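You operate a simulated robot arm through the tools that you are given. There is no shell and no other tool.

Carry out the task below with a simulated robot arm. There is one attempt and no reset: what you move stays moved.

JOB
Clamp and brush the short bar, then lay it in the teal tray.
Fine: brush all the dust off; put the brush back; open the clamp before you lift the bar. Set down upright: teal brush. What is to be rubbed or washed off counts as gone when no trace of it is left.

The check looks at the end state, three seconds after you hand in, the way a careful person would. Anything else that was tipped, shoved, dropped, spilled or broken makes it a failure.

ROBOT AND FRAMES
A 7-joint arm with a two-finger parallel gripper, fixed in place. Base frame: the origin is at the foot of the arm, x ahead of it, y to its left, z up; the work surface is at about z = 800. Units: mm, rad, N and s.
Its first joint turns from -2.601 to 2.601 rad. Payload 3.5 kg.
Tool frame: the origin (TCP) lies between the finger pads and is the grasp point; the fingertips stand 23 mm ahead of it; z points along the fingers, y is the line along which they close. Largest opening 94 mm; finger width 38, thickness 10; the body of the gripper, 54 by 96 mm, starts 39 mm behind the TCP.
Orientation is that of the tool frame in the base frame, as [roll, pitch, yaw] about the fixed x, y, z axes, in that order (R = Rz(yaw) Ry(pitch) Rx(roll)). With the fingers straight down and closing along the base's y, the tool's x points along the base's -x, its y along +y and its z along -z.

CONTROLS
- The arm moves only by the tool play_rows. Its argument "increments" is a list of rows, each a list of 7 numbers: the shift along the tool's x, y, z in mm, then the turn, a rotation vector about the tool's x, y, z in rad, then the gripper command, from -1 (shut) to 1 (fully open), values between in proportion. In form: [[dx, dy, dz, wx, wy, wz, hand], ...]. A call has 1 to 20 rows; each row shifts and turns the commanded pose from where the row before left it, along the tool's axes as they then stand. Rows are played at 5 a second. More than 50 mm and 0.15 rad between two rows, or a gripper value outside its range, and nothing of the call is played. A pose out of reach is approached as far as the arm can. The call stops where the force on the tool passes 40 N (or 10 N more than at its start, if that is more) or the arm is blocked; 0.2 s more then pass. Each finger travels about 153 mm/s and halts on what it meets, pressing with about 27 N; the grip force reading is that of the motor and also rises with nothing between the fingers. The clock runs only during rows and for 0.2 s after the last one: add rows that do not move to give the fingers time. It gives the time, the measured TCP pose, the force on the tool (base axes), the opening and the grip force at its end, in the units of the frame above (readings bear some noise), with the torque about the TCP (base axes, N m) and any sound that the robot's microphone picked up.
- Cameras (640 x 400 px; columns grow to the right, rows downward): "scene" is fixed at [397.1, -648.3, 1434.8]; the picture's right is [0.36, -0.93, 0.00], its down [-0.56, -0.21, -0.80] and it looks along [0.75, 0.29, -0.60] (base axes); focal length 312 px, centre (320, 200). "wrist" rides on the gripper at [86, 16, -74] in the tool frame; the picture's right is [-0.18, 0.98, 0.00], its down [-0.58, -0.11, -0.81] and it looks along [-0.79, -0.15, 0.59] (tool axes); focal length 243 px, centre (320, 200). There is no depth. A picture from a camera that has moved, and an enlarged one, comes with that camera's place and axes in the base frame and with its lens.
- camera(camera): a new picture of that camera. The clock stands still meanwhile.
- inspect(camera, box): a new picture of the part [left, top, right, bottom] of that camera's present view, enlarged. The clock stands still meanwhile.
- job_done(): hands the job in; it is judged then, once.

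Nothing tells you positions but the pictures and the camera data. Unless the task says otherwise, let go and move clear before handing in.

The tools are called after "Call:" as a command line: name --pt "numbers of a row" for each row, then --argument value for the rest, lists and objects as JSON in quotes. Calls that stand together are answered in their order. play_rows: Moves the arm, as the interface text tells. Its arguments: {"type":"object","properties":{"increments":{"type":"array"}},"required":["increments"]} The other tools are called the same way: camera (camera) takes a picture; inspect (camera, box) takes an enlarged picture of a part of a camera's view; job_done () hands the job in.

At the start:

```text
clock: 0.0
eef_pos: [1025.2, -391.6, 1092.7]
orientation: [3.141, -0.001, -3.142]
ft_force: [0.1, 0.2, -0.4]
wrist_torque: [-0.01, 0.03, 0.0]
gripper_width: 93.8
finger_force: 0.0
```

scene: 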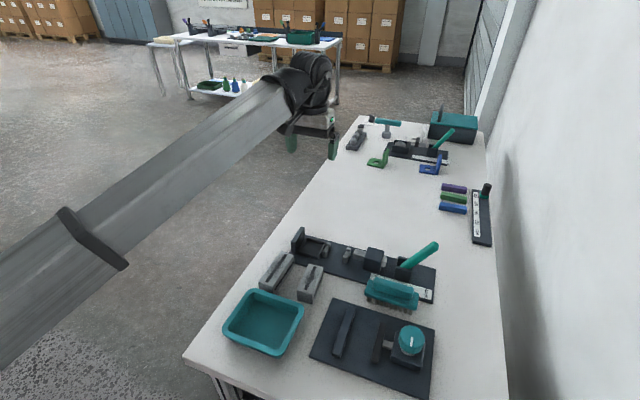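
wrist: 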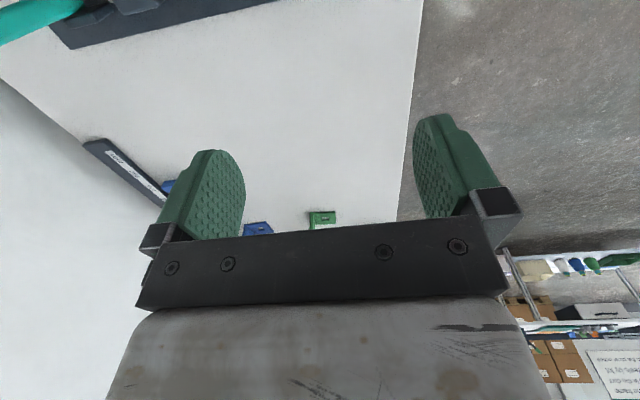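

I see a workbench with a toggle clamp fixture, two grey bars, a teal tray, a teal brush and a second fixture with a screw or knob. I'll look closer before moving anything.

Call:
inspect --camera "scene" --box '[200, 210, 460, 400]'

Call:
inspect --camera "scene" --box '[250, 220, 450, 310]'

Call:
inspect --camera "scene" --box '[330, 95, 510, 255]'

```text
2.11 times, centred on (330, 305) of scene
camera zoom: at [397.1, -648.3, 1434.8], right [0.36, -0.93, 0.0], down [-0.56, -0.21, -0.8], along [0.75, 0.29, -0.6], focal length 658 px, centre (299, -21)
```

zoom: 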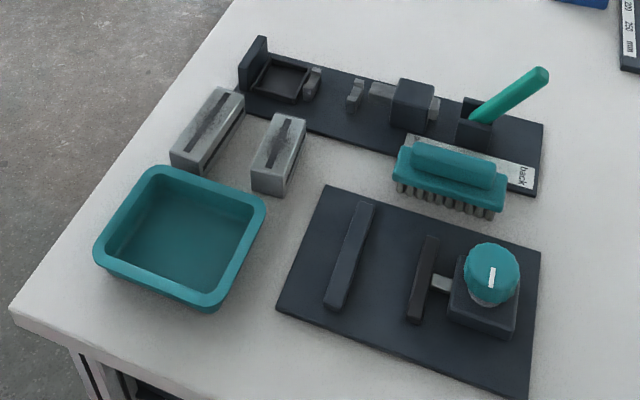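

```text
3.20 times, centred on (350, 265) of scene
camera zoom: at [397.1, -648.3, 1434.8], right [0.36, -0.93, 0.0], down [-0.56, -0.21, -0.8], along [0.75, 0.29, -0.6], focal length 1000 px, centre (224, -8)
```

zoom: 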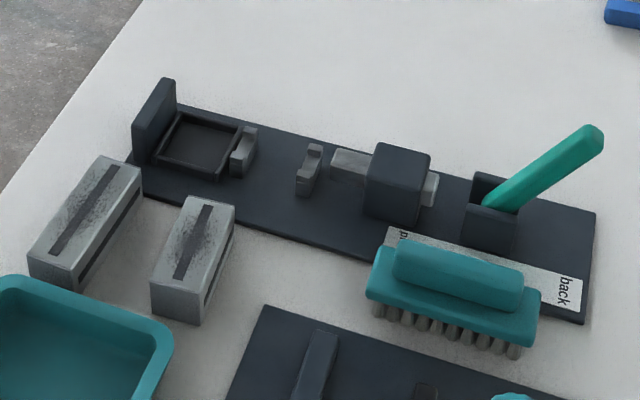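

```text
2.50 times, centred on (420, 175) of scene
camera zoom: at [397.1, -648.3, 1434.8], right [0.36, -0.93, 0.0], down [-0.56, -0.21, -0.8], along [0.75, 0.29, -0.6], focal length 781 px, centre (70, 262)
```

zoom: 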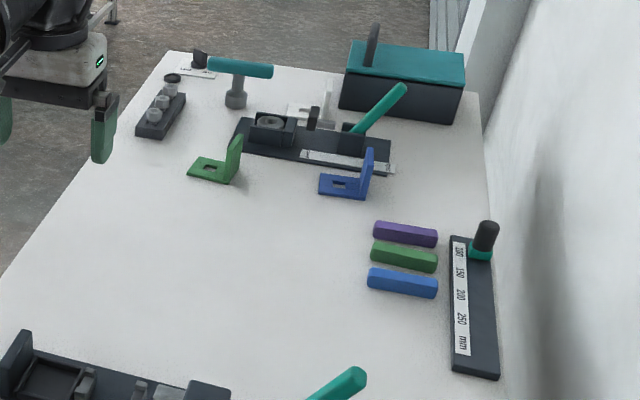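

The bench carries a lever clamp fixture near [960, -550], a knob vise near [750, -630], the tray near [720, -385] and the short bar near [835, -452]. I'll pull the arm back at height so the wrist camera can look over them.

Call:
play_rows --pt "46 -10 0 0 0 0 1" --pt "46 -10 0 0 0 0 1" --pt "46 -10 0 0 0 0 1" --pt "46 -10 0 0 0 0 1" --pt "46 -10 0 0 0 0 1" --pt "46 -10 0 0 0 0 1" --pt "46 -10 0 0 0 0 1" --pt "0 0 0 0 0 0 1"

Call:
camera --camera "wrist"

Call:
camera --camera "scene"

```text
clock: 1.6
eef_pos: [714.2, -459.7, 1091.4]
orientation: [-3.14, 0.007, 3.139]
ft_force: [0.8, -3.9, -4.5]
wrist_torque: [0.26, -0.24, 0.34]
gripper_width: 93.9
finger_force: 0.1
stopped in row 7: the force on the tool passed its limit at 48 N (the readings are from after the stop); the commanded pose is now the measured one
```

```text
taken
camera wrist: at [628.0, -443.3, 1165.9], right [0.19, 0.98, 0.0], down [0.57, -0.11, 0.81], along [0.8, -0.15, -0.58], focal length 243 px, centre (320, 200)
```

wrist: 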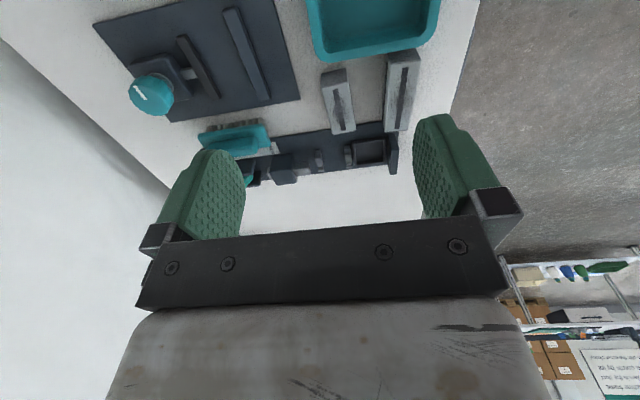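

```text
taken
```

scene: 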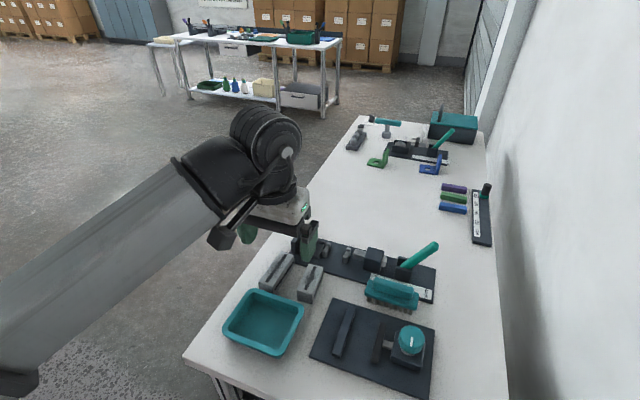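

The move stopped on a force spike that looks like inertia, since nothing is touched and the arm is clear. I'll enlarge the wrist view to study the fixtures.

Call:
inspect --camera "wrist" --box '[90, 0, 310, 130]'

Call:
inspect --camera "wrist" --box '[190, 50, 430, 200]'

```text
2.91 times, centred on (200, 65) of wrist
camera zoom: at [628.0, -443.3, 1165.9], right [0.19, 0.98, 0.0], down [0.57, -0.11, 0.81], along [0.8, -0.15, -0.58], focal length 706 px, centre (669, 593)
```

zoom: 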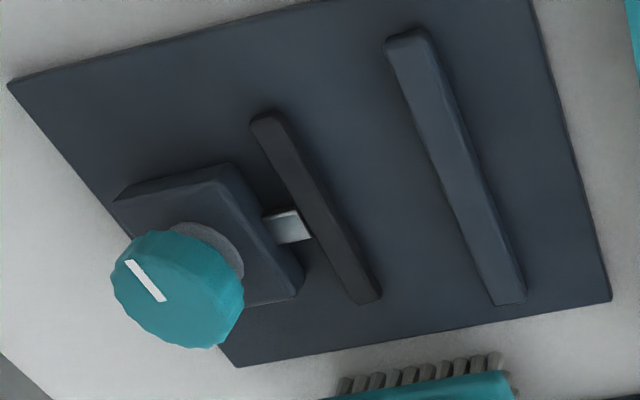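

```text
2.67 times, centred on (310, 125) of wrist
camera zoom: at [628.0, -443.3, 1165.9], right [0.19, 0.98, 0.0], down [0.57, -0.11, 0.81], along [0.8, -0.15, -0.58], focal length 647 px, centre (347, 400)
```

zoom: 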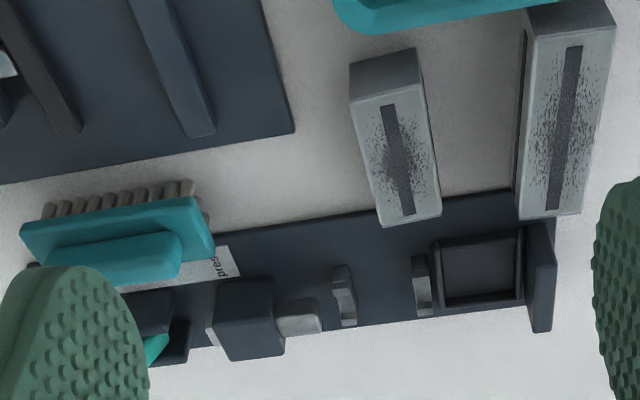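

The label on the lever fixture says "press", so that one is a press. The plate with two jaws and the vertical-axis knob is the clamp. I'll move to look straight at the vise and the bars.

Call:
play_rows --pt "12 -20 6 0 0 0 1" --pt "15 -20 8 0 0 0 1" --pt "15 -20 8 0 0 0 1" --pt "15 -20 8 0 0 0 1" --pt "15 -20 8 0 0 0 1" --pt "8 -10 4 0 0 0 1" --pt "0 0 0 0 0 0 1"

Call:
camera --camera "wrist"

Call:
inspect --camera "wrist" --box '[160, 0, 480, 200]'

```text
clock: 3.2
eef_pos: [633.4, -568.9, 1049.5]
orientation: [-3.141, 0.007, 3.136]
ft_force: [0.6, -0.4, 0.9]
wrist_torque: [0.0, 0.0, -0.02]
gripper_width: 94.2
finger_force: 0.0
```

```text
taken
camera wrist: at [547.5, -552.6, 1123.1], right [0.19, 0.98, 0.0], down [0.57, -0.11, 0.81], along [0.8, -0.15, -0.58], focal length 243 px, centre (320, 200)
```

wrist: 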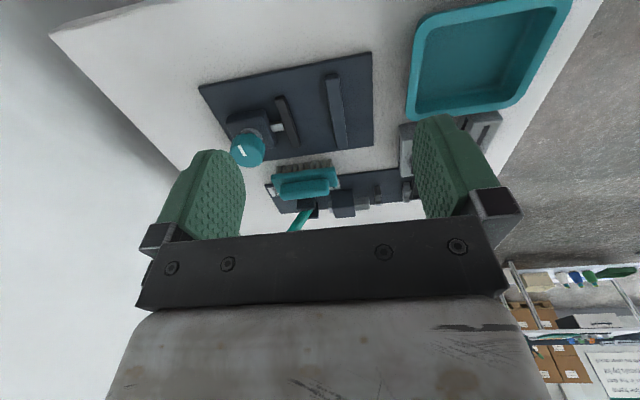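

```text
2.00 times, centred on (320, 100) of wrist
camera zoom: at [547.5, -552.6, 1123.1], right [0.19, 0.98, 0.0], down [0.57, -0.11, 0.81], along [0.8, -0.15, -0.58], focal length 485 px, centre (320, 400)
```

zoom: 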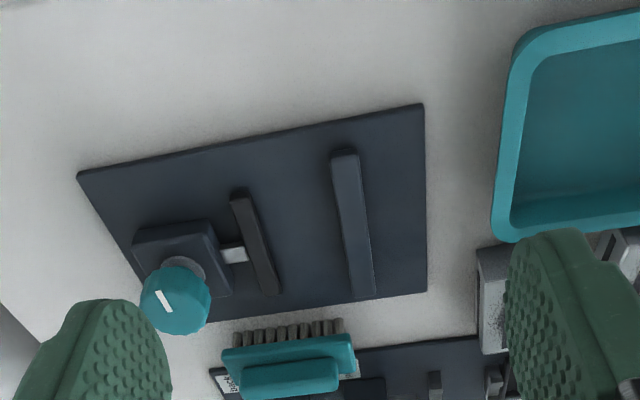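

The vise plate spans roughly x 691–843, y −748 to −516, and the jaws run along x. I'll enlarge several parts to measure jaws, knob, bar and brush.

Call:
inspect --camera "wrist" --box '[220, 40, 380, 140]'

Call:
inspect --camera "scene" --box '[310, 290, 450, 380]'

Call:
inspect --camera "scene" --box '[250, 240, 346, 310]'

Call:
inspect --camera "scene" --box '[345, 255, 445, 320]'

```text
4.00 times, centred on (300, 90) of wrist
camera zoom: at [547.5, -552.6, 1123.1], right [0.19, 0.98, 0.0], down [0.57, -0.11, 0.81], along [0.8, -0.15, -0.58], focal length 970 px, centre (400, 640)
```

zoom: 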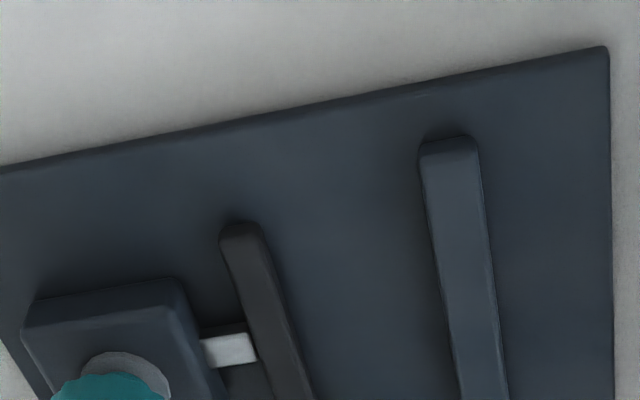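

```text
4.44 times, centred on (380, 335) of scene
camera zoom: at [397.1, -648.3, 1434.8], right [0.36, -0.93, 0.0], down [-0.56, -0.21, -0.8], along [0.75, 0.29, -0.6], focal length 1388 px, centre (53, -400)
```

zoom: 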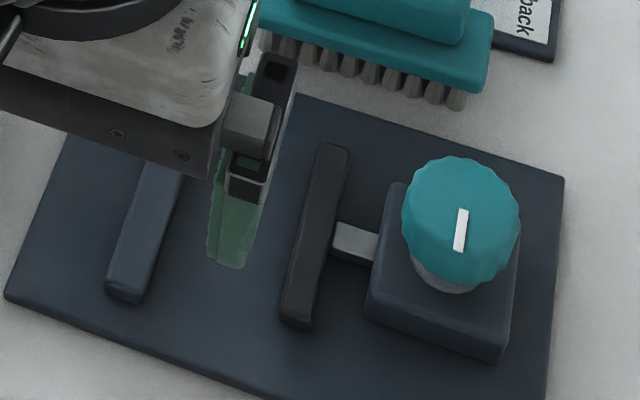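

```text
5.71 times, centred on (298, 275) of scene
camera zoom: at [397.1, -648.3, 1434.8], right [0.36, -0.93, 0.0], down [-0.56, -0.21, -0.8], along [0.75, 0.29, -0.6], focal length 1785 px, centre (446, -229)
```

zoom: 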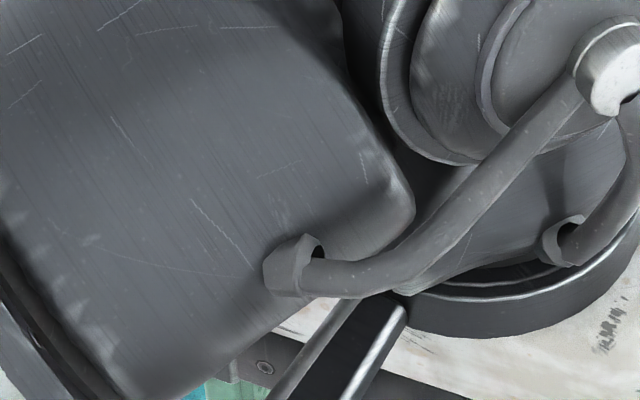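

```text
6.15 times, centred on (395, 288) of scene
camera zoom: at [397.1, -648.3, 1434.8], right [0.36, -0.93, 0.0], down [-0.56, -0.21, -0.8], along [0.75, 0.29, -0.6], focal length 1922 px, centre (-142, -338)
```

zoom: 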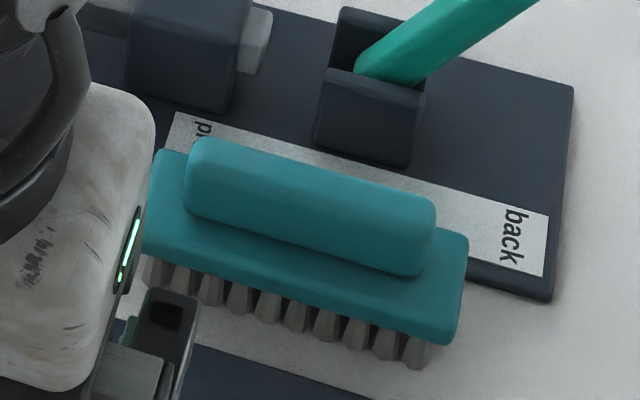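

The jaws are low ridges with a gap of roughly 59 mm, and the bar is roughly 88×38×28 mm. I'll zoom the wrist view on the knob and brush to fix their positions.

Call:
inspect --camera "wrist" --box '[200, 110, 280, 170]'

Call:
inspect --camera "wrist" --box '[250, 140, 410, 240]'

```text
6.67 times, centred on (240, 140) of wrist
camera zoom: at [547.5, -552.6, 1123.1], right [0.19, 0.98, 0.0], down [0.57, -0.11, 0.81], along [0.8, -0.15, -0.58], focal length 1618 px, centre (853, 600)
```

zoom: 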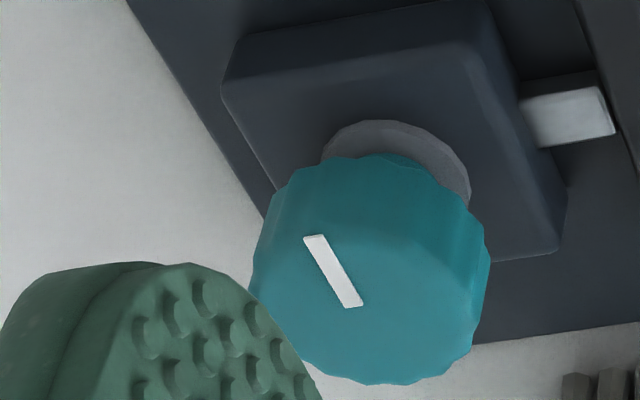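

```text
4.00 times, centred on (330, 190) of wrist
camera zoom: at [547.5, -552.6, 1123.1], right [0.19, 0.98, 0.0], down [0.57, -0.11, 0.81], along [0.8, -0.15, -0.58], focal length 970 px, centre (280, 240)
```

zoom: 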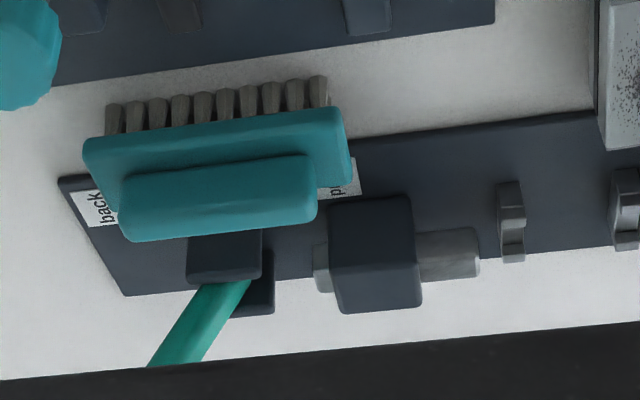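

The knob is about 49 mm across with its top near z = 880, at about [757, −695]. The brush stands along y beside the press plate. I'll move to look at the bars closely.

Call:
play_rows --pt "-6 9 4 0 0 0 1" --pt "-12 16 7 0 0 0 1" --pt "-12 16 7 0 0 0 1" --pt "-12 16 7 0 0 0 1" --pt "-12 16 7 0 0 0 1" --pt "-12 16 7 0 0 0 1" --pt "-12 16 7 0 0 0 1" --pt "-9 14 4 0 0 0 1" --pt "0 0 0 0 0 0 1"

Call:
camera --camera "wrist"

Call:
inspect --camera "wrist" --box '[240, 80, 432, 200]'

```text
clock: 5.2
eef_pos: [722.9, -451.2, 999.5]
orientation: [-3.14, 0.008, 3.139]
ft_force: [0.0, -0.3, -0.3]
wrist_torque: [0.01, 0.0, 0.04]
gripper_width: 93.9
finger_force: 0.0
```

```text
taken
camera wrist: at [636.1, -434.2, 1074.1], right [0.19, 0.98, 0.0], down [0.57, -0.11, 0.81], along [0.8, -0.15, -0.58], focal length 243 px, centre (320, 200)
```

wrist: 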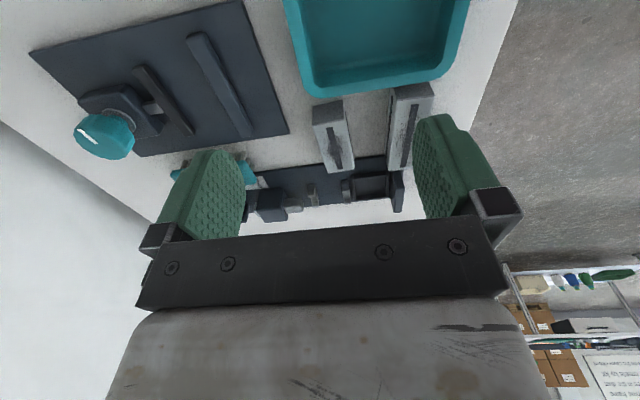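

```text
3.33 times, centred on (336, 140) of wrist
camera zoom: at [636.1, -434.2, 1074.1], right [0.19, 0.98, 0.0], down [0.57, -0.11, 0.81], along [0.8, -0.15, -0.58], focal length 809 px, centre (267, 400)
```

zoom: 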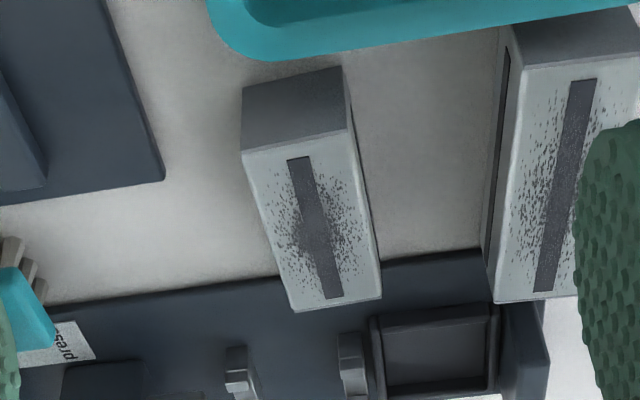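

The short bar is about 85×38×38 mm, centred near [850, −455], turned roughly 3° and dusty on top. I'll approach from above with the fingers partly open.

Call:
play_rows --pt "-8 0 6 0 0 -0.006 0.3" --pt "-15 -0.5 11 0 0 -0.006 0.3" --pt "-15 -0.5 11 0 0 -0.006 0.3" --pt "-15 -0.5 11 0 0 -0.006 0.3" --pt "-15 -0.5 11 0 0 -0.006 0.3" --pt "-15 -0.5 11 0 0 -0.006 0.3" --pt "-15 -0.5 11 0 0 -0.006 0.3" --pt "-15 -0.5 11 0 0 -0.007 0.3" --pt "-11 -0.5 7 0 0 0 0.3" --pt "0 0 0 0 0 0 0.3"

Call:
camera --camera "wrist"

Call:
camera --camera "scene"

```text
clock: 7.4
eef_pos: [847.4, -451.9, 912.2]
orientation: [-3.139, 0.008, -3.097]
ft_force: [0.2, 0.3, 0.6]
wrist_torque: [-0.01, 0.05, 0.01]
gripper_width: 60.9
finger_force: 0.0
```

```text
taken
camera wrist: at [759.8, -439.9, 985.1], right [0.14, 0.99, 0.0], down [0.58, -0.08, 0.81], along [0.8, -0.11, -0.58], focal length 243 px, centre (320, 200)
```

wrist: 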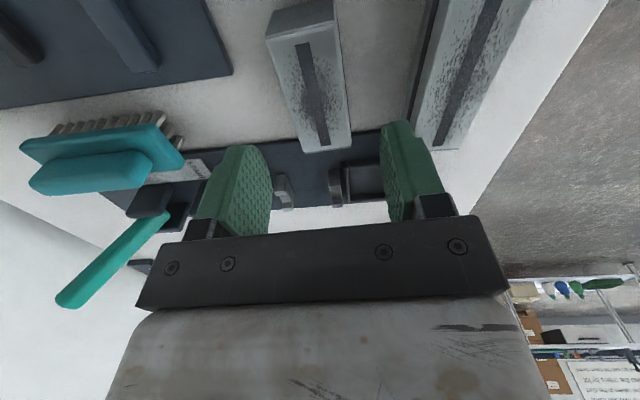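

```text
taken
```

scene: 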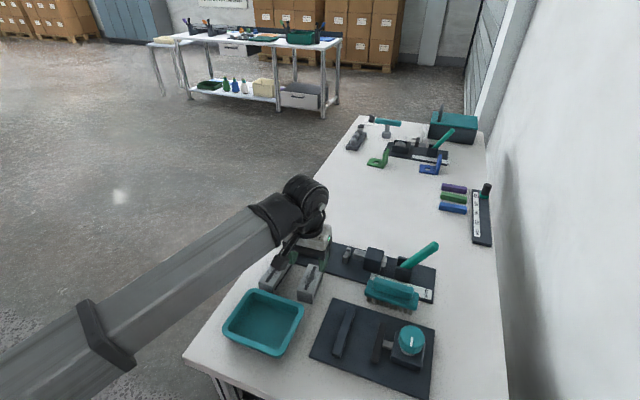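

I'll zoom in on the bar from here to check alignment before descending.

Call:
inspect --camera "wrist" --box '[240, 0, 400, 160]'

Call:
inspect --camera "scene" --box '[240, 210, 400, 310]'

```text
2.50 times, centred on (320, 80) of wrist
camera zoom: at [759.8, -439.9, 985.1], right [0.14, 0.99, 0.0], down [0.58, -0.08, 0.81], along [0.8, -0.11, -0.58], focal length 606 px, centre (320, 500)
```

zoom: 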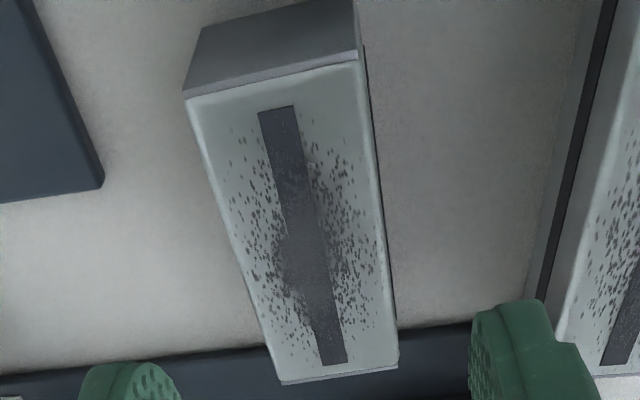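

```text
4.00 times, centred on (320, 260) of scene
camera zoom: at [397.1, -648.3, 1434.8], right [0.36, -0.93, 0.0], down [-0.56, -0.21, -0.8], along [0.75, 0.29, -0.6], focal length 1249 px, centre (320, -40)
```

zoom: 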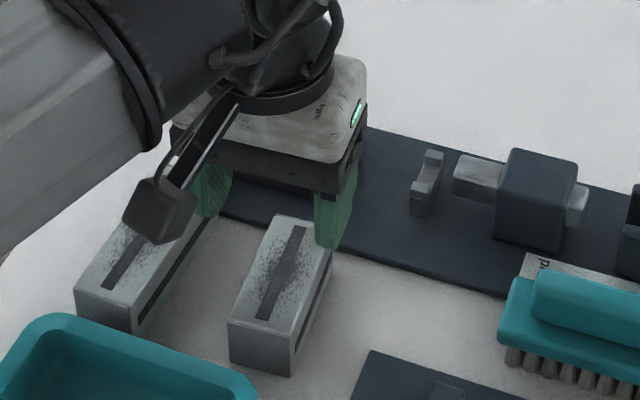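

The bar sits at about [852, −455], 838 top, with about 3° yaw, and the fingers are aligned. I'll descend so the fingertips stop about 17 mm above the table, then close.

Call:
play_rows --pt "-2.5 -1.6 5 0 0 -0.004 0.3" --pt "-2.4 -1.7 12 0 0 0 0.3" --pt "0 0 14 0 0 0 0.3" --pt "0 0 14 0 0 0 0.3" --pt "0 0 12 0 0 0 0.3" --pt "0 0 8 0 0 0 0.3" --pt "0 0 5 0 0 0 0.3" --pt "0 0 2 0 0 0 0.3" --pt "0 0 0 0 0 0 0.3"

Call:
camera --camera "wrist"

Call:
inspect --camera "scene" --box '[240, 210, 400, 310]'

```text
clock: 9.4
eef_pos: [852.3, -455.3, 839.2]
orientation: [-3.139, 0.009, -3.093]
ft_force: [0.2, 0.2, 0.8]
wrist_torque: [-0.01, -0.04, 0.06]
gripper_width: 60.8
finger_force: 0.1
```

```text
taken
camera wrist: at [765.3, -443.4, 913.0], right [0.14, 0.99, 0.0], down [0.58, -0.08, 0.81], along [0.8, -0.11, -0.58], focal length 243 px, centre (320, 200)
```

wrist: 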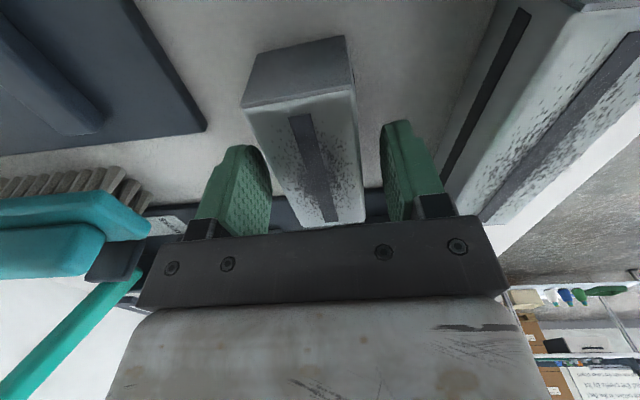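

```text
4.00 times, centred on (320, 260) of scene
camera zoom: at [397.1, -648.3, 1434.8], right [0.36, -0.93, 0.0], down [-0.56, -0.21, -0.8], along [0.75, 0.29, -0.6], focal length 1249 px, centre (320, -40)
```

zoom: 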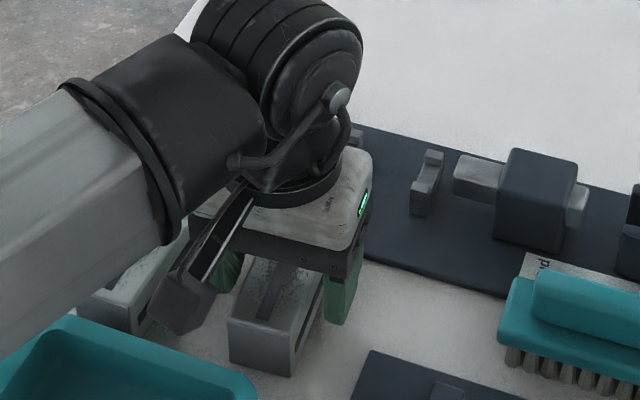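

The bar is between the fingers, so I close on it and check the grip.

Call:
play_rows --pt "0 0 0 0 0 0 0.1" --pt "0 0 0 0 0 0 -0.1" --pt "0 0 0 0 0 0 -0.3" --pt "0 0 0 0 0 0 -1" --pt "0 0 0 0 0 0 -1" --pt "0 0 0 0 0 0 -1"

```text
clock: 10.8
eef_pos: [852.1, -455.2, 838.4]
orientation: [-3.137, 0.011, -3.094]
ft_force: [0.2, -0.1, 0.0]
wrist_torque: [0.0, 0.04, 0.02]
gripper_width: 39.6
finger_force: 27.1
```

The grip is solid at 39.6 mm. I'll lift the bar and carry it toward the vise.

Call:
play_rows --pt "0 0 -4 0 0 0 -1" --pt "0 0 -10 0 0 0 -1" --pt "0 0 -14 0 0 0 -1" --pt "0 0 -16 0 0 0 -1" --pt "0 0 -16 0 0 0 -1" --pt "0 0 -16 0 0 0 -1" --pt "0 0 -12 0 0 0 -1" --pt "0 0 -4 0 0 0 -1" --pt "0 0 0 0 0 0 -1"

Call:
camera --camera "wrist"

```text
clock: 12.8
eef_pos: [852.2, -454.9, 932.0]
orientation: [-3.14, 0.007, -3.092]
ft_force: [-0.8, 0.9, 0.4]
wrist_torque: [-0.01, -0.02, 0.0]
gripper_width: 0.0
finger_force: 27.3
```

```text
taken
camera wrist: at [764.0, -443.5, 1005.0], right [0.14, 0.99, 0.0], down [0.58, -0.08, 0.81], along [0.8, -0.11, -0.58], focal length 243 px, centre (320, 200)
```

wrist: 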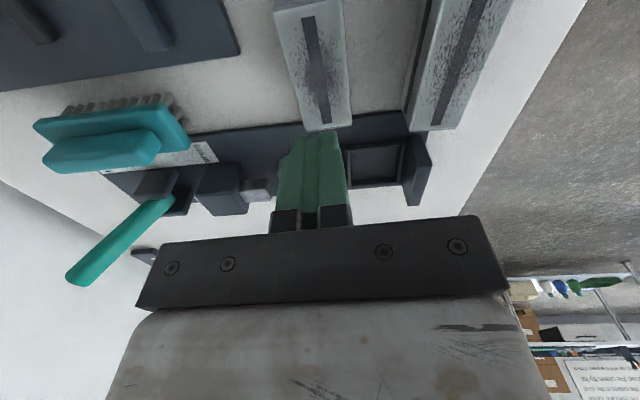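

The bar slipped out of the fingers and is still on the table. I'll check where it is now and whether anything else changed.

Call:
inspect --camera "wrist" --box '[240, 0, 400, 160]'

Call:
inspect --camera "scene" --box '[240, 210, 400, 310]'

Call:
camera --camera "scene"

```text
2.50 times, centred on (320, 80) of wrist
camera zoom: at [764.0, -443.5, 1005.0], right [0.14, 0.99, 0.0], down [0.58, -0.08, 0.81], along [0.8, -0.11, -0.58], focal length 606 px, centre (320, 500)
```

zoom: 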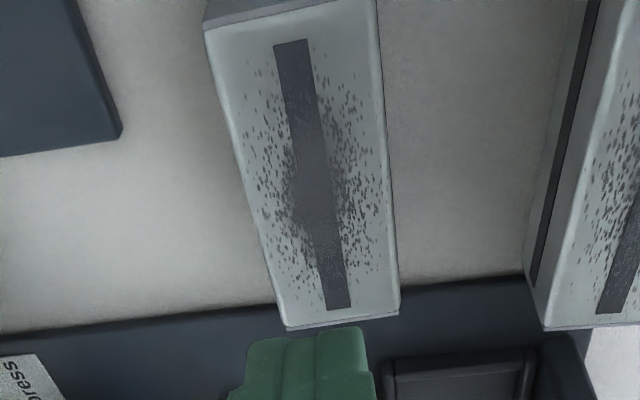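

```text
4.00 times, centred on (320, 260) of scene
camera zoom: at [397.1, -648.3, 1434.8], right [0.36, -0.93, 0.0], down [-0.56, -0.21, -0.8], along [0.75, 0.29, -0.6], focal length 1249 px, centre (320, -40)
```

zoom: 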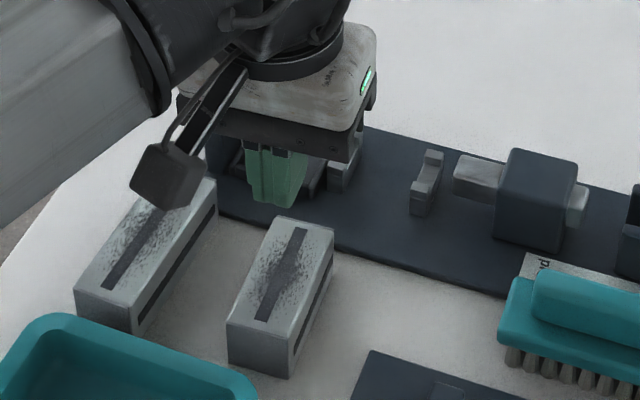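

```text
taken
```

scene: 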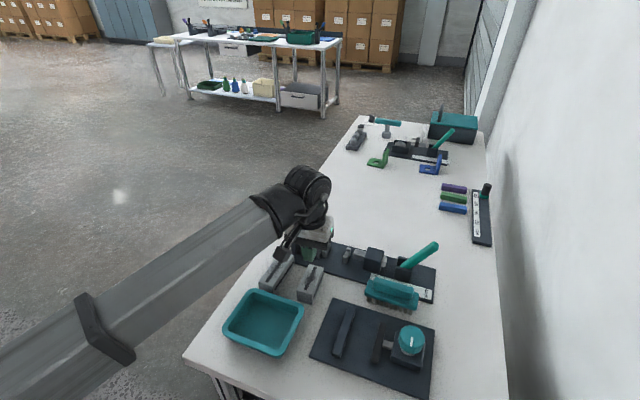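

The bar hasn't moved noticeably, at about [851, −455]. I'll reopen, take a deeper grip with tips about 5 mm above the table, and test with a small, slow lift.

Call:
play_rows --pt "0 0 0 0 0 0 0.3" --pt "0 0 0 0 0 0 0.3" --pt "0 0 8 0 0 0 0.3" --pt "0 0 14 0 0 0 0.3" --pt "0 0 16 0 0 0 0.3" --pt "0 0 16 0 0 0 0.3" --pt "0 0 16 0 0 0 0.3" --pt "0 0 14 0 0 0 0.3" --pt "0 0 10 0 0 0 0.3" --pt "0 0 6 0 0 0 0.3" --pt "0 0 4 0 0 0 0.3" --pt "0 0 0 0 0 0 0.3" --pt "0 0 0 0 0 0 0.0" --pt "0 0 0 0 0 0 -0.15" --pt "0 0 0 0 0 0 -1" --pt "0 0 0 0 0 0 -1" --pt "0 0 0 0 0 0 -1"

```text
clock: 16.4
eef_pos: [851.3, -453.4, 827.3]
orientation: [-3.14, 0.006, -3.094]
ft_force: [-0.5, 0.6, 0.7]
wrist_torque: [-0.01, -0.05, -0.01]
gripper_width: 39.8
finger_force: 26.6
```

Call:
play_rows --pt "0 0 -1 0 0 0 -1" --pt "0 0 -2 0 0 0 -1" --pt "0 0 -2 0 0 0 -1" --pt "0 0 -2 0 0 0 -1" --pt "0 0 -1 0 0 0 -1" --pt "0 0 0 0 0 0 -1"

Call:
inspect --camera "wrist" --box '[200, 0, 440, 240]'

Call:
inspect --camera "scene" --box '[240, 210, 400, 310]'

```text
clock: 17.8
eef_pos: [852.0, -455.8, 835.3]
orientation: [-3.138, 0.009, -3.092]
ft_force: [0.0, 0.2, -0.7]
wrist_torque: [0.02, -0.02, 0.0]
gripper_width: 40.0
finger_force: 26.6
```

```text
1.67 times, centred on (320, 120) of wrist
camera zoom: at [765.4, -443.9, 909.0], right [0.14, 0.99, 0.0], down [0.58, -0.08, 0.81], along [0.8, -0.11, -0.58], focal length 404 px, centre (320, 333)
```

zoom: 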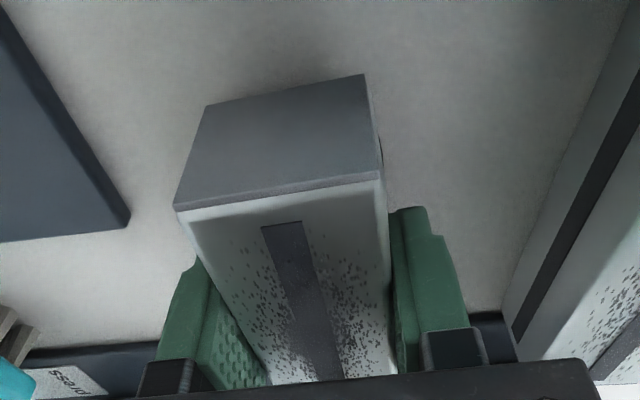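

```text
4.00 times, centred on (320, 260) of scene
camera zoom: at [397.1, -648.3, 1434.8], right [0.36, -0.93, 0.0], down [-0.56, -0.21, -0.8], along [0.75, 0.29, -0.6], focal length 1249 px, centre (320, -40)
```

zoom: 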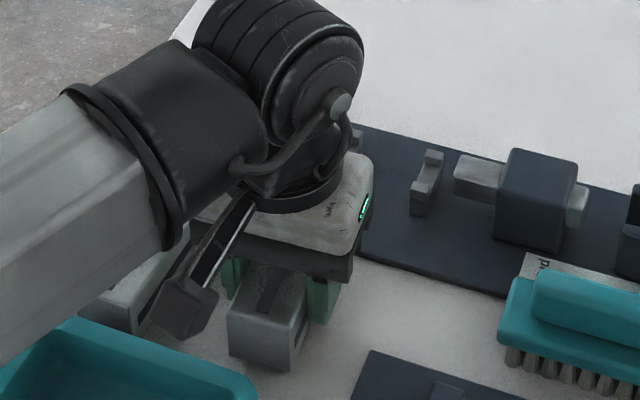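

The bar appears to be held, though it's hard to tell at 8 mm. I'll lift slowly further and check.

Call:
play_rows --pt "0 0 -2 0 0 0 -1" --pt "0 0 -3 0 0 0 -1" --pt "0 0 -4 0 0 0 -1" --pt "0 0 -5 0 0 0 -1" --pt "0 0 -5 0 0 0 -1" --pt "0 0 -4 0 0 0 -1" --pt "0 0 -2 0 0 0 -1" --pt "0 0 0 0 0 0 -1"

Call:
inspect --camera "wrist" --box '[200, 0, 440, 240]'

Call:
inspect --camera "scene" --box '[240, 210, 400, 310]'

```text
clock: 19.6
eef_pos: [851.0, -455.8, 860.5]
orientation: [-3.139, 0.006, -3.093]
ft_force: [-1.1, -0.6, -1.5]
wrist_torque: [0.01, 0.0, 0.04]
gripper_width: 39.9
finger_force: 26.8
```

```text
1.67 times, centred on (320, 120) of wrist
camera zoom: at [764.6, -443.9, 934.0], right [0.14, 0.99, 0.0], down [0.58, -0.08, 0.81], along [0.8, -0.11, -0.59], focal length 404 px, centre (320, 333)
```

zoom: 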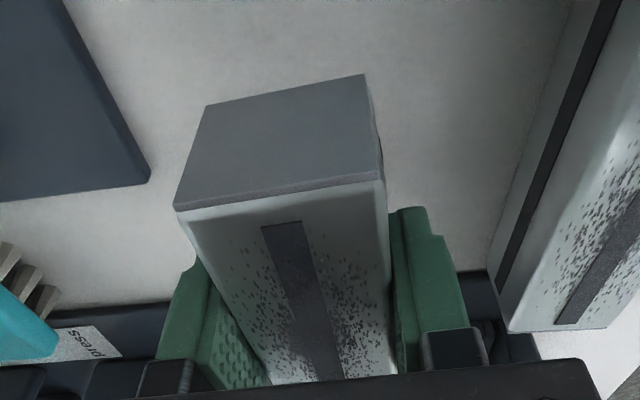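

```text
4.00 times, centred on (320, 260) of scene
camera zoom: at [397.1, -648.3, 1434.8], right [0.36, -0.93, 0.0], down [-0.56, -0.21, -0.8], along [0.75, 0.29, -0.6], focal length 1249 px, centre (320, -40)
```

zoom: 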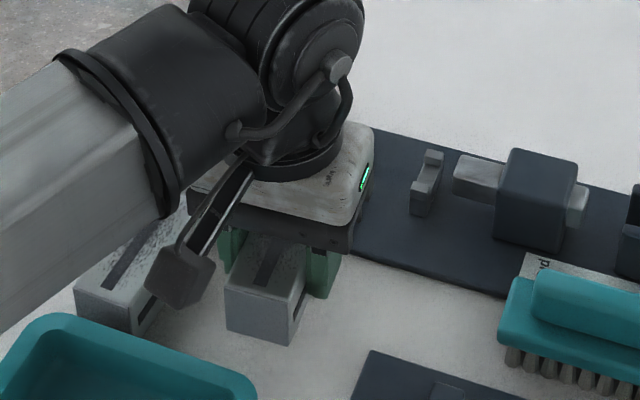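

It's held now, 33 mm off the table, so the first grip was just too high. Deep side fingers won't fit between the jaws, so I'll square the bar up, set it back down and regrip it by its ends.

Call:
play_rows --pt "0 0 2 0 0 0.012 -1" --pt "0 0 4 0 0 0.012 -1" --pt "0 0 5 0 0 0.012 -1" --pt "0 0 6 0 0 0.012 -1" --pt "0 0 6 0 0 0 -1" --pt "0 0 5 0 0 0 -1" --pt "0 0 3 0 0 0 -1" --pt "0 0 1.5 0 0 0 -1" --pt "0 0 0 0 0 0 -1"

```text
clock: 21.6
eef_pos: [852.6, -455.7, 826.4]
orientation: [-3.141, 0.008, -3.141]
ft_force: [0.6, -0.6, -1.6]
wrist_torque: [-0.02, -0.03, 0.02]
gripper_width: 39.5
finger_force: 27.0
```

Call:
play_rows --pt "0 0 0.5 0 0 0 -0.1" --pt "0 0 0 0 0 0 0.1" --pt "0 0 0 0 0 0 0.3" --pt "0 0 0 0 0 0 0.3" --pt "0 0 -5 0 0 0 0.3" --pt "0 0 -12 0 0 0 0.3" --pt "0 0 -16 0 0 0 0.3" --pt "0 0 -18 0 0 0 0.3" --pt "0 0 -18 0 0 0 0.3" --pt "0 0 -16 0 0 0 0.3" --pt "0 0 -10 0 0 0 0.3" --pt "0 0 -5 0 0 0 0.3" --pt "0 0 0 0 0 0 0.3"

Call:
inspect --camera "wrist" --box '[240, 0, 400, 160]'

```text
clock: 24.4
eef_pos: [851.6, -455.4, 927.2]
orientation: [-3.141, 0.005, -3.141]
ft_force: [-0.2, 0.3, 0.7]
wrist_torque: [0.01, -0.03, -0.01]
gripper_width: 61.0
finger_force: 0.1
```

```text
2.50 times, centred on (320, 80) of wrist
camera zoom: at [765.3, -439.7, 1001.3], right [0.18, 0.98, 0.0], down [0.58, -0.11, 0.81], along [0.8, -0.15, -0.59], focal length 606 px, centre (320, 500)
```

zoom: 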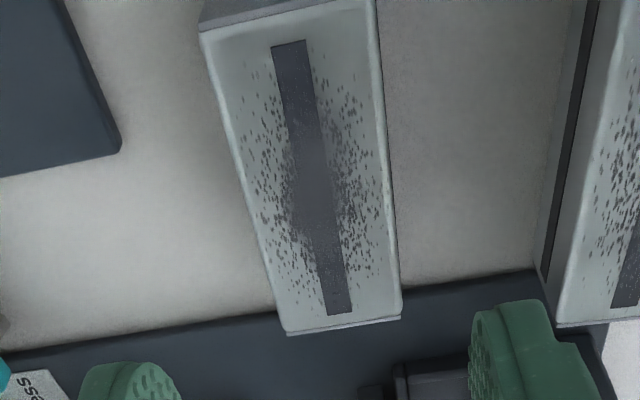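

The bar now lies square to the axes, centred near [850, −455.5]. I'll rotate the tool 90° in the air and open fully to grip it by the ends.

Call:
play_rows --pt "0 0 0 0 0 0.05 0.3" --pt "0 0 0 0 0 0.1 0.3" --pt "0 0 0 0 0 0.13 0.3" --pt "0 0 0 0 0 0.13 0.3" --pt "0 0 0 0 0 0.13 0.6" --pt "0 0 0 0 0 0.13 1" --pt "0 0 0 0 0 0.13 1" --pt "0 0 0 0 0 0.13 1" --pt "0 0 0 0 0 0.13 1" --pt "0 0 0 0 0 0.13 1" --pt "0 0 0 0 0 0.13 1" --pt "0 0 0 0 0 0.13 1" --pt "0 0 0 0 0 0.08 1" --pt "0 0 0 0 0 0.041 1" --pt "0 0 0 0 0 0 1"

Call:
camera --camera "wrist"

Call:
camera --camera "scene"

```text
clock: 27.6
eef_pos: [851.2, -454.2, 927.0]
orientation: [3.133, 0.001, 1.567]
ft_force: [0.0, -0.8, 1.2]
wrist_torque: [-0.01, 0.02, -0.04]
gripper_width: 94.0
finger_force: 0.0
```

```text
taken
camera wrist: at [868.0, -369.1, 1001.6], right [0.98, -0.19, 0.01], down [-0.12, -0.58, 0.81], along [-0.14, -0.79, -0.59], focal length 243 px, centre (320, 200)
```

wrist: 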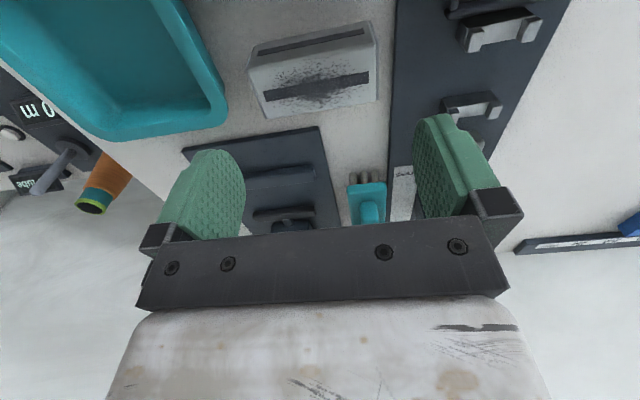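

```text
taken
```

scene: 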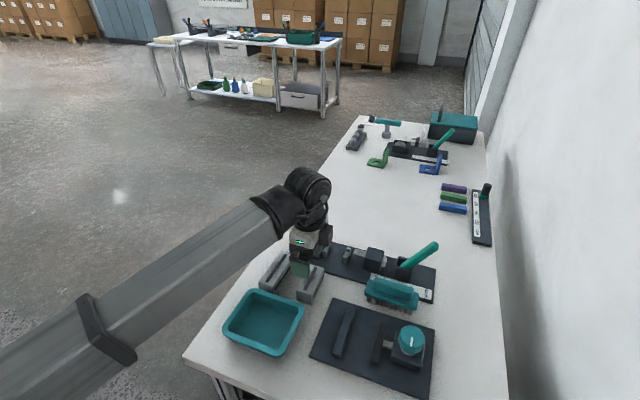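

Call:
inspect --camera "wrist" --box '[220, 0, 420, 130]'

```text
3.08 times, centred on (320, 65) of wrist
camera zoom: at [868.0, -369.1, 1001.6], right [0.98, -0.19, 0.01], down [-0.12, -0.58, 0.81], along [-0.14, -0.79, -0.59], focal length 746 px, centre (320, 615)
```

zoom: 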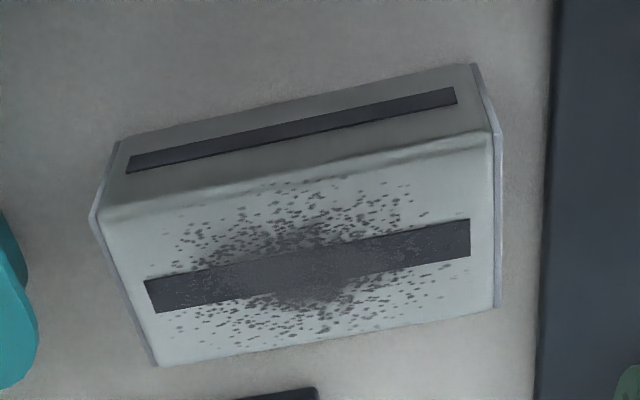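

The bar spans x 807.5–892 with clean sides and dust only on top. I'll centre over it, lower to just above it and check finger clearance.

Call:
play_rows --pt "-0.4 -0.9 5 0.0043 0 0 1" --pt "-0.4 -0.9 10 0.0043 0 0 1" --pt "0 0 12 0 0 0 1" --pt "0 0 12 0 0 0 1" --pt "0 0 10 0 0 0 1" --pt "0 0 6 0 0 0 1" --pt "0 0 2 0 0 0 1" --pt "0 0 0 0 0 0 1"

Call:
camera --camera "wrist"

Call:
inspect --camera "scene" --box '[250, 220, 370, 310]'

```text
clock: 29.4
eef_pos: [849.5, -455.6, 870.3]
orientation: [3.142, 0.002, 1.571]
ft_force: [-0.7, 0.2, -0.1]
wrist_torque: [-0.03, 0.03, 0.02]
gripper_width: 93.9
finger_force: 0.1
```

```text
taken
camera wrist: at [867.0, -370.0, 944.7], right [0.98, -0.18, 0.0], down [-0.11, -0.58, 0.81], along [-0.15, -0.79, -0.59], focal length 243 px, centre (320, 200)
```

wrist: 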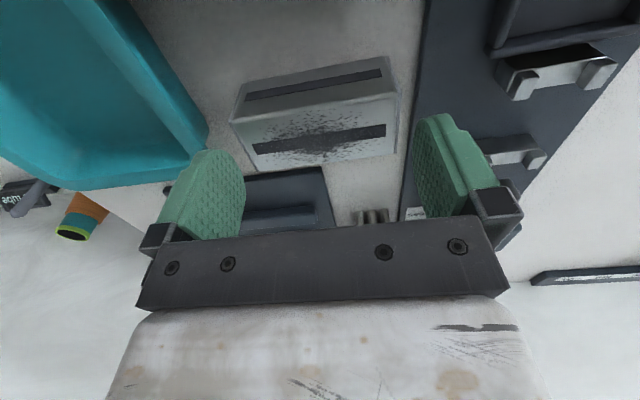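

```text
4.44 times, centred on (310, 265) of scene
camera zoom: at [397.1, -648.3, 1434.8], right [0.36, -0.93, 0.0], down [-0.56, -0.21, -0.8], along [0.75, 0.29, -0.6], focal length 1388 px, centre (364, -89)
```

zoom: 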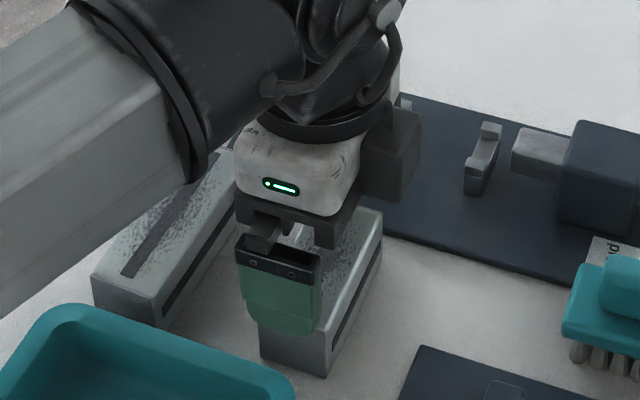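

Clearances look right, so I continue down slowly past the bar ends.

Call:
play_rows --pt "0 0 3 0 0 0 1" --pt "0 0 3 0 0 0 1" --pt "0 0 3 0 0 0 1" --pt "0 0 3 0 0 0 1" --pt "0 0 3 0 0 0 1"

Call:
inspect --camera "wrist" --box '[160, 40, 520, 240]'

```text
clock: 30.6
eef_pos: [849.9, -456.4, 854.2]
orientation: [-3.14, 0.001, 1.573]
ft_force: [0.5, -0.1, 0.4]
wrist_torque: [-0.02, 0.0, 0.01]
gripper_width: 93.8
finger_force: 0.2
```

```text
1.78 times, centred on (340, 140) of wrist
camera zoom: at [866.8, -370.0, 929.4], right [0.98, -0.18, 0.0], down [-0.11, -0.58, 0.81], along [-0.15, -0.79, -0.59], focal length 431 px, centre (284, 307)
```

zoom: 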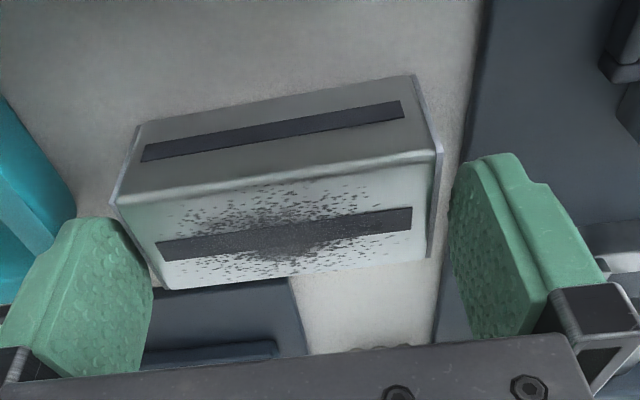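

Call:
play_rows --pt "0 0 4 0 0 0 1" --pt "0 0 6 0 0 0 1" --pt "0 0 6 0 0 0 1" --pt "0 0 5 0 0 0 1" --pt "0 0 4 0 0 0 1" --pt "0 0 2 0 0 0 1" --pt "0 0 0 0 0 0 1" --pt "0 0 0 0 0 0 0.8" --pt "0 0 0 0 0 0 0.7" --pt "0 0 0 0 0 0 -1" --pt "0 0 0 0 0 0 -1" --pt "0 0 0 0 0 0 -1"

```text
clock: 33.2
eef_pos: [849.1, -456.3, 828.1]
orientation: [-3.141, 0.001, 1.571]
ft_force: [0.3, 0.1, -0.1]
wrist_torque: [-0.02, -0.01, -0.01]
gripper_width: 84.9
finger_force: 26.7
```

The end grip is solid at 84.9 mm. I'll lift slowly and confirm it holds.

Call:
play_rows --pt "0 0 -1 0 0 0 -1" --pt "0 0 -3 0 0 0 -1" --pt "0 0 -5 0 0 0 -1" --pt "0 0 -7 0 0 0 -1" --pt "0 0 -8 0 0 0 -1" --pt "0 0 -8 0 0 0 -1" --pt "0 0 -8 0 0 0 -1" --pt "0 0 -8 0 0 0 -1" --pt "0 0 -8 0 0 0 -1" --pt "0 0 -8 0 0 0 -1" --pt "0 0 -8 0 0 0 -1" --pt "0 0 -8 0 0 0 -1" --pt "0 0 -6 0 0 0 -1" --pt "0 0 -3 0 0 0 -1" --pt "0 0 0 0 0 0 -1"

Call:
camera --camera "wrist"

Call:
camera --camera "scene"

```text
clock: 36.4
eef_pos: [850.9, -455.5, 916.5]
orientation: [-3.14, 0.002, 1.573]
ft_force: [0.0, 0.7, -1.0]
wrist_torque: [-0.01, -0.02, 0.0]
gripper_width: 85.1
finger_force: 27.0
```

```text
taken
camera wrist: at [867.1, -370.1, 991.5], right [0.98, -0.18, 0.0], down [-0.11, -0.58, 0.81], along [-0.15, -0.79, -0.59], focal length 243 px, centre (320, 200)
```

wrist: 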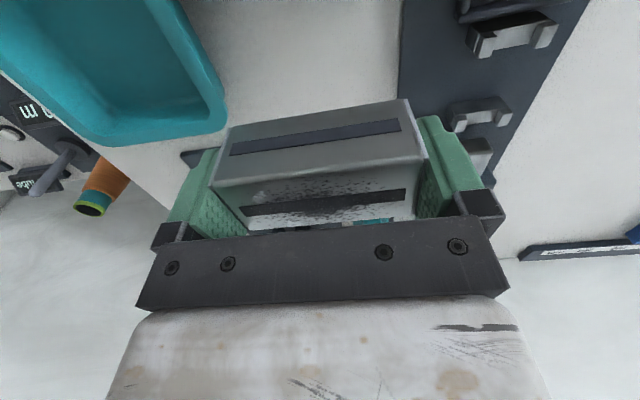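

```text
taken
```

scene: 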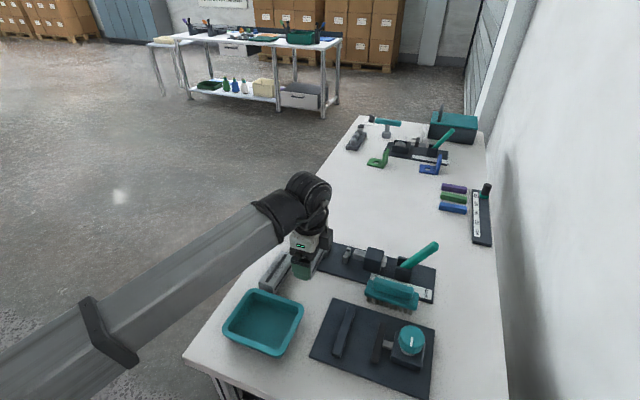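

The bar is held firmly. I'll carry it over the vise gap at height, aiming for [767, −606].

Call:
play_rows --pt "-5 -3 -2 0 0 0 -1" --pt "-10 -6 -2 0 0 0 -1" --pt "-15 -8.3 0 0 0 0 -1" --pt "-15 -8.3 0 0 0 0 -1" --pt "-15 -8.3 0 0 0 0 -1" --pt "-15 -8.3 0 0 0 0 -1" --pt "-15 -8.3 0 0 0 0 -1" --pt "-15 -8.3 0 0 0 0 -1" --pt "-15 -8.3 0 0 0 0 -1" --pt "-15 -8.3 0 0 0 0 -1" --pt "-10 -5 0 0 0 0 -1" --pt "-5 -3 0 0 0 0 -1" --pt "0 0 0 0 0 0 -1"

Call:
camera --camera "wrist"

Call:
camera --camera "scene"

Call:
inspect --camera "scene" --box '[310, 270, 450, 380]'

```text
clock: 39.2
eef_pos: [765.4, -606.2, 921.3]
orientation: [3.141, 0.001, 1.57]
ft_force: [0.0, 0.3, -1.5]
wrist_torque: [0.01, -0.01, -0.02]
gripper_width: 84.8
finger_force: 27.1
```

```text
taken
camera wrist: at [783.4, -520.2, 996.2], right [0.98, -0.18, 0.0], down [-0.11, -0.58, 0.81], along [-0.15, -0.79, -0.59], focal length 243 px, centre (320, 200)
```

wrist: 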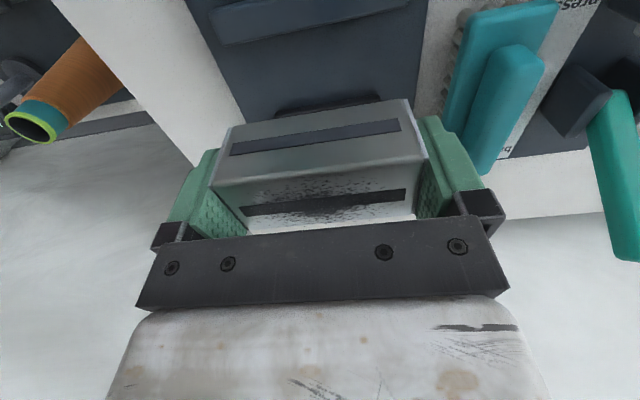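

```text
taken
```

scene: 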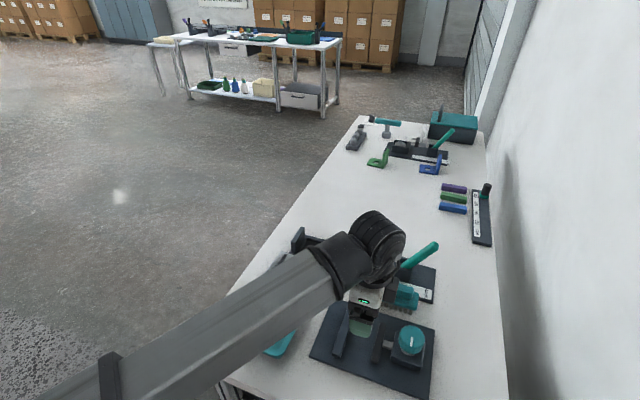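

```text
3.64 times, centred on (380, 325) of scene
camera zoom: at [397.1, -648.3, 1434.8], right [0.36, -0.93, 0.0], down [-0.56, -0.21, -0.8], along [0.75, 0.29, -0.6], focal length 1136 px, centre (102, -254)
```

zoom: 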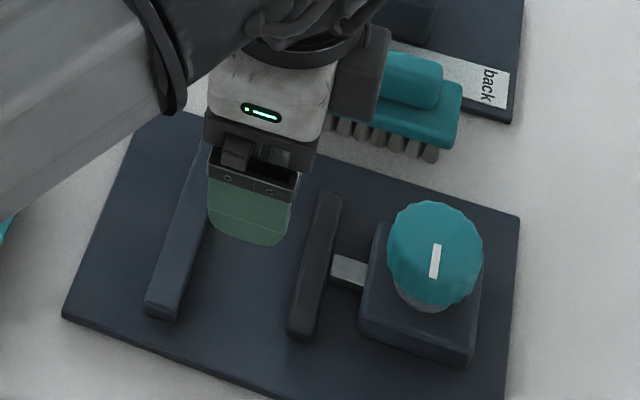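

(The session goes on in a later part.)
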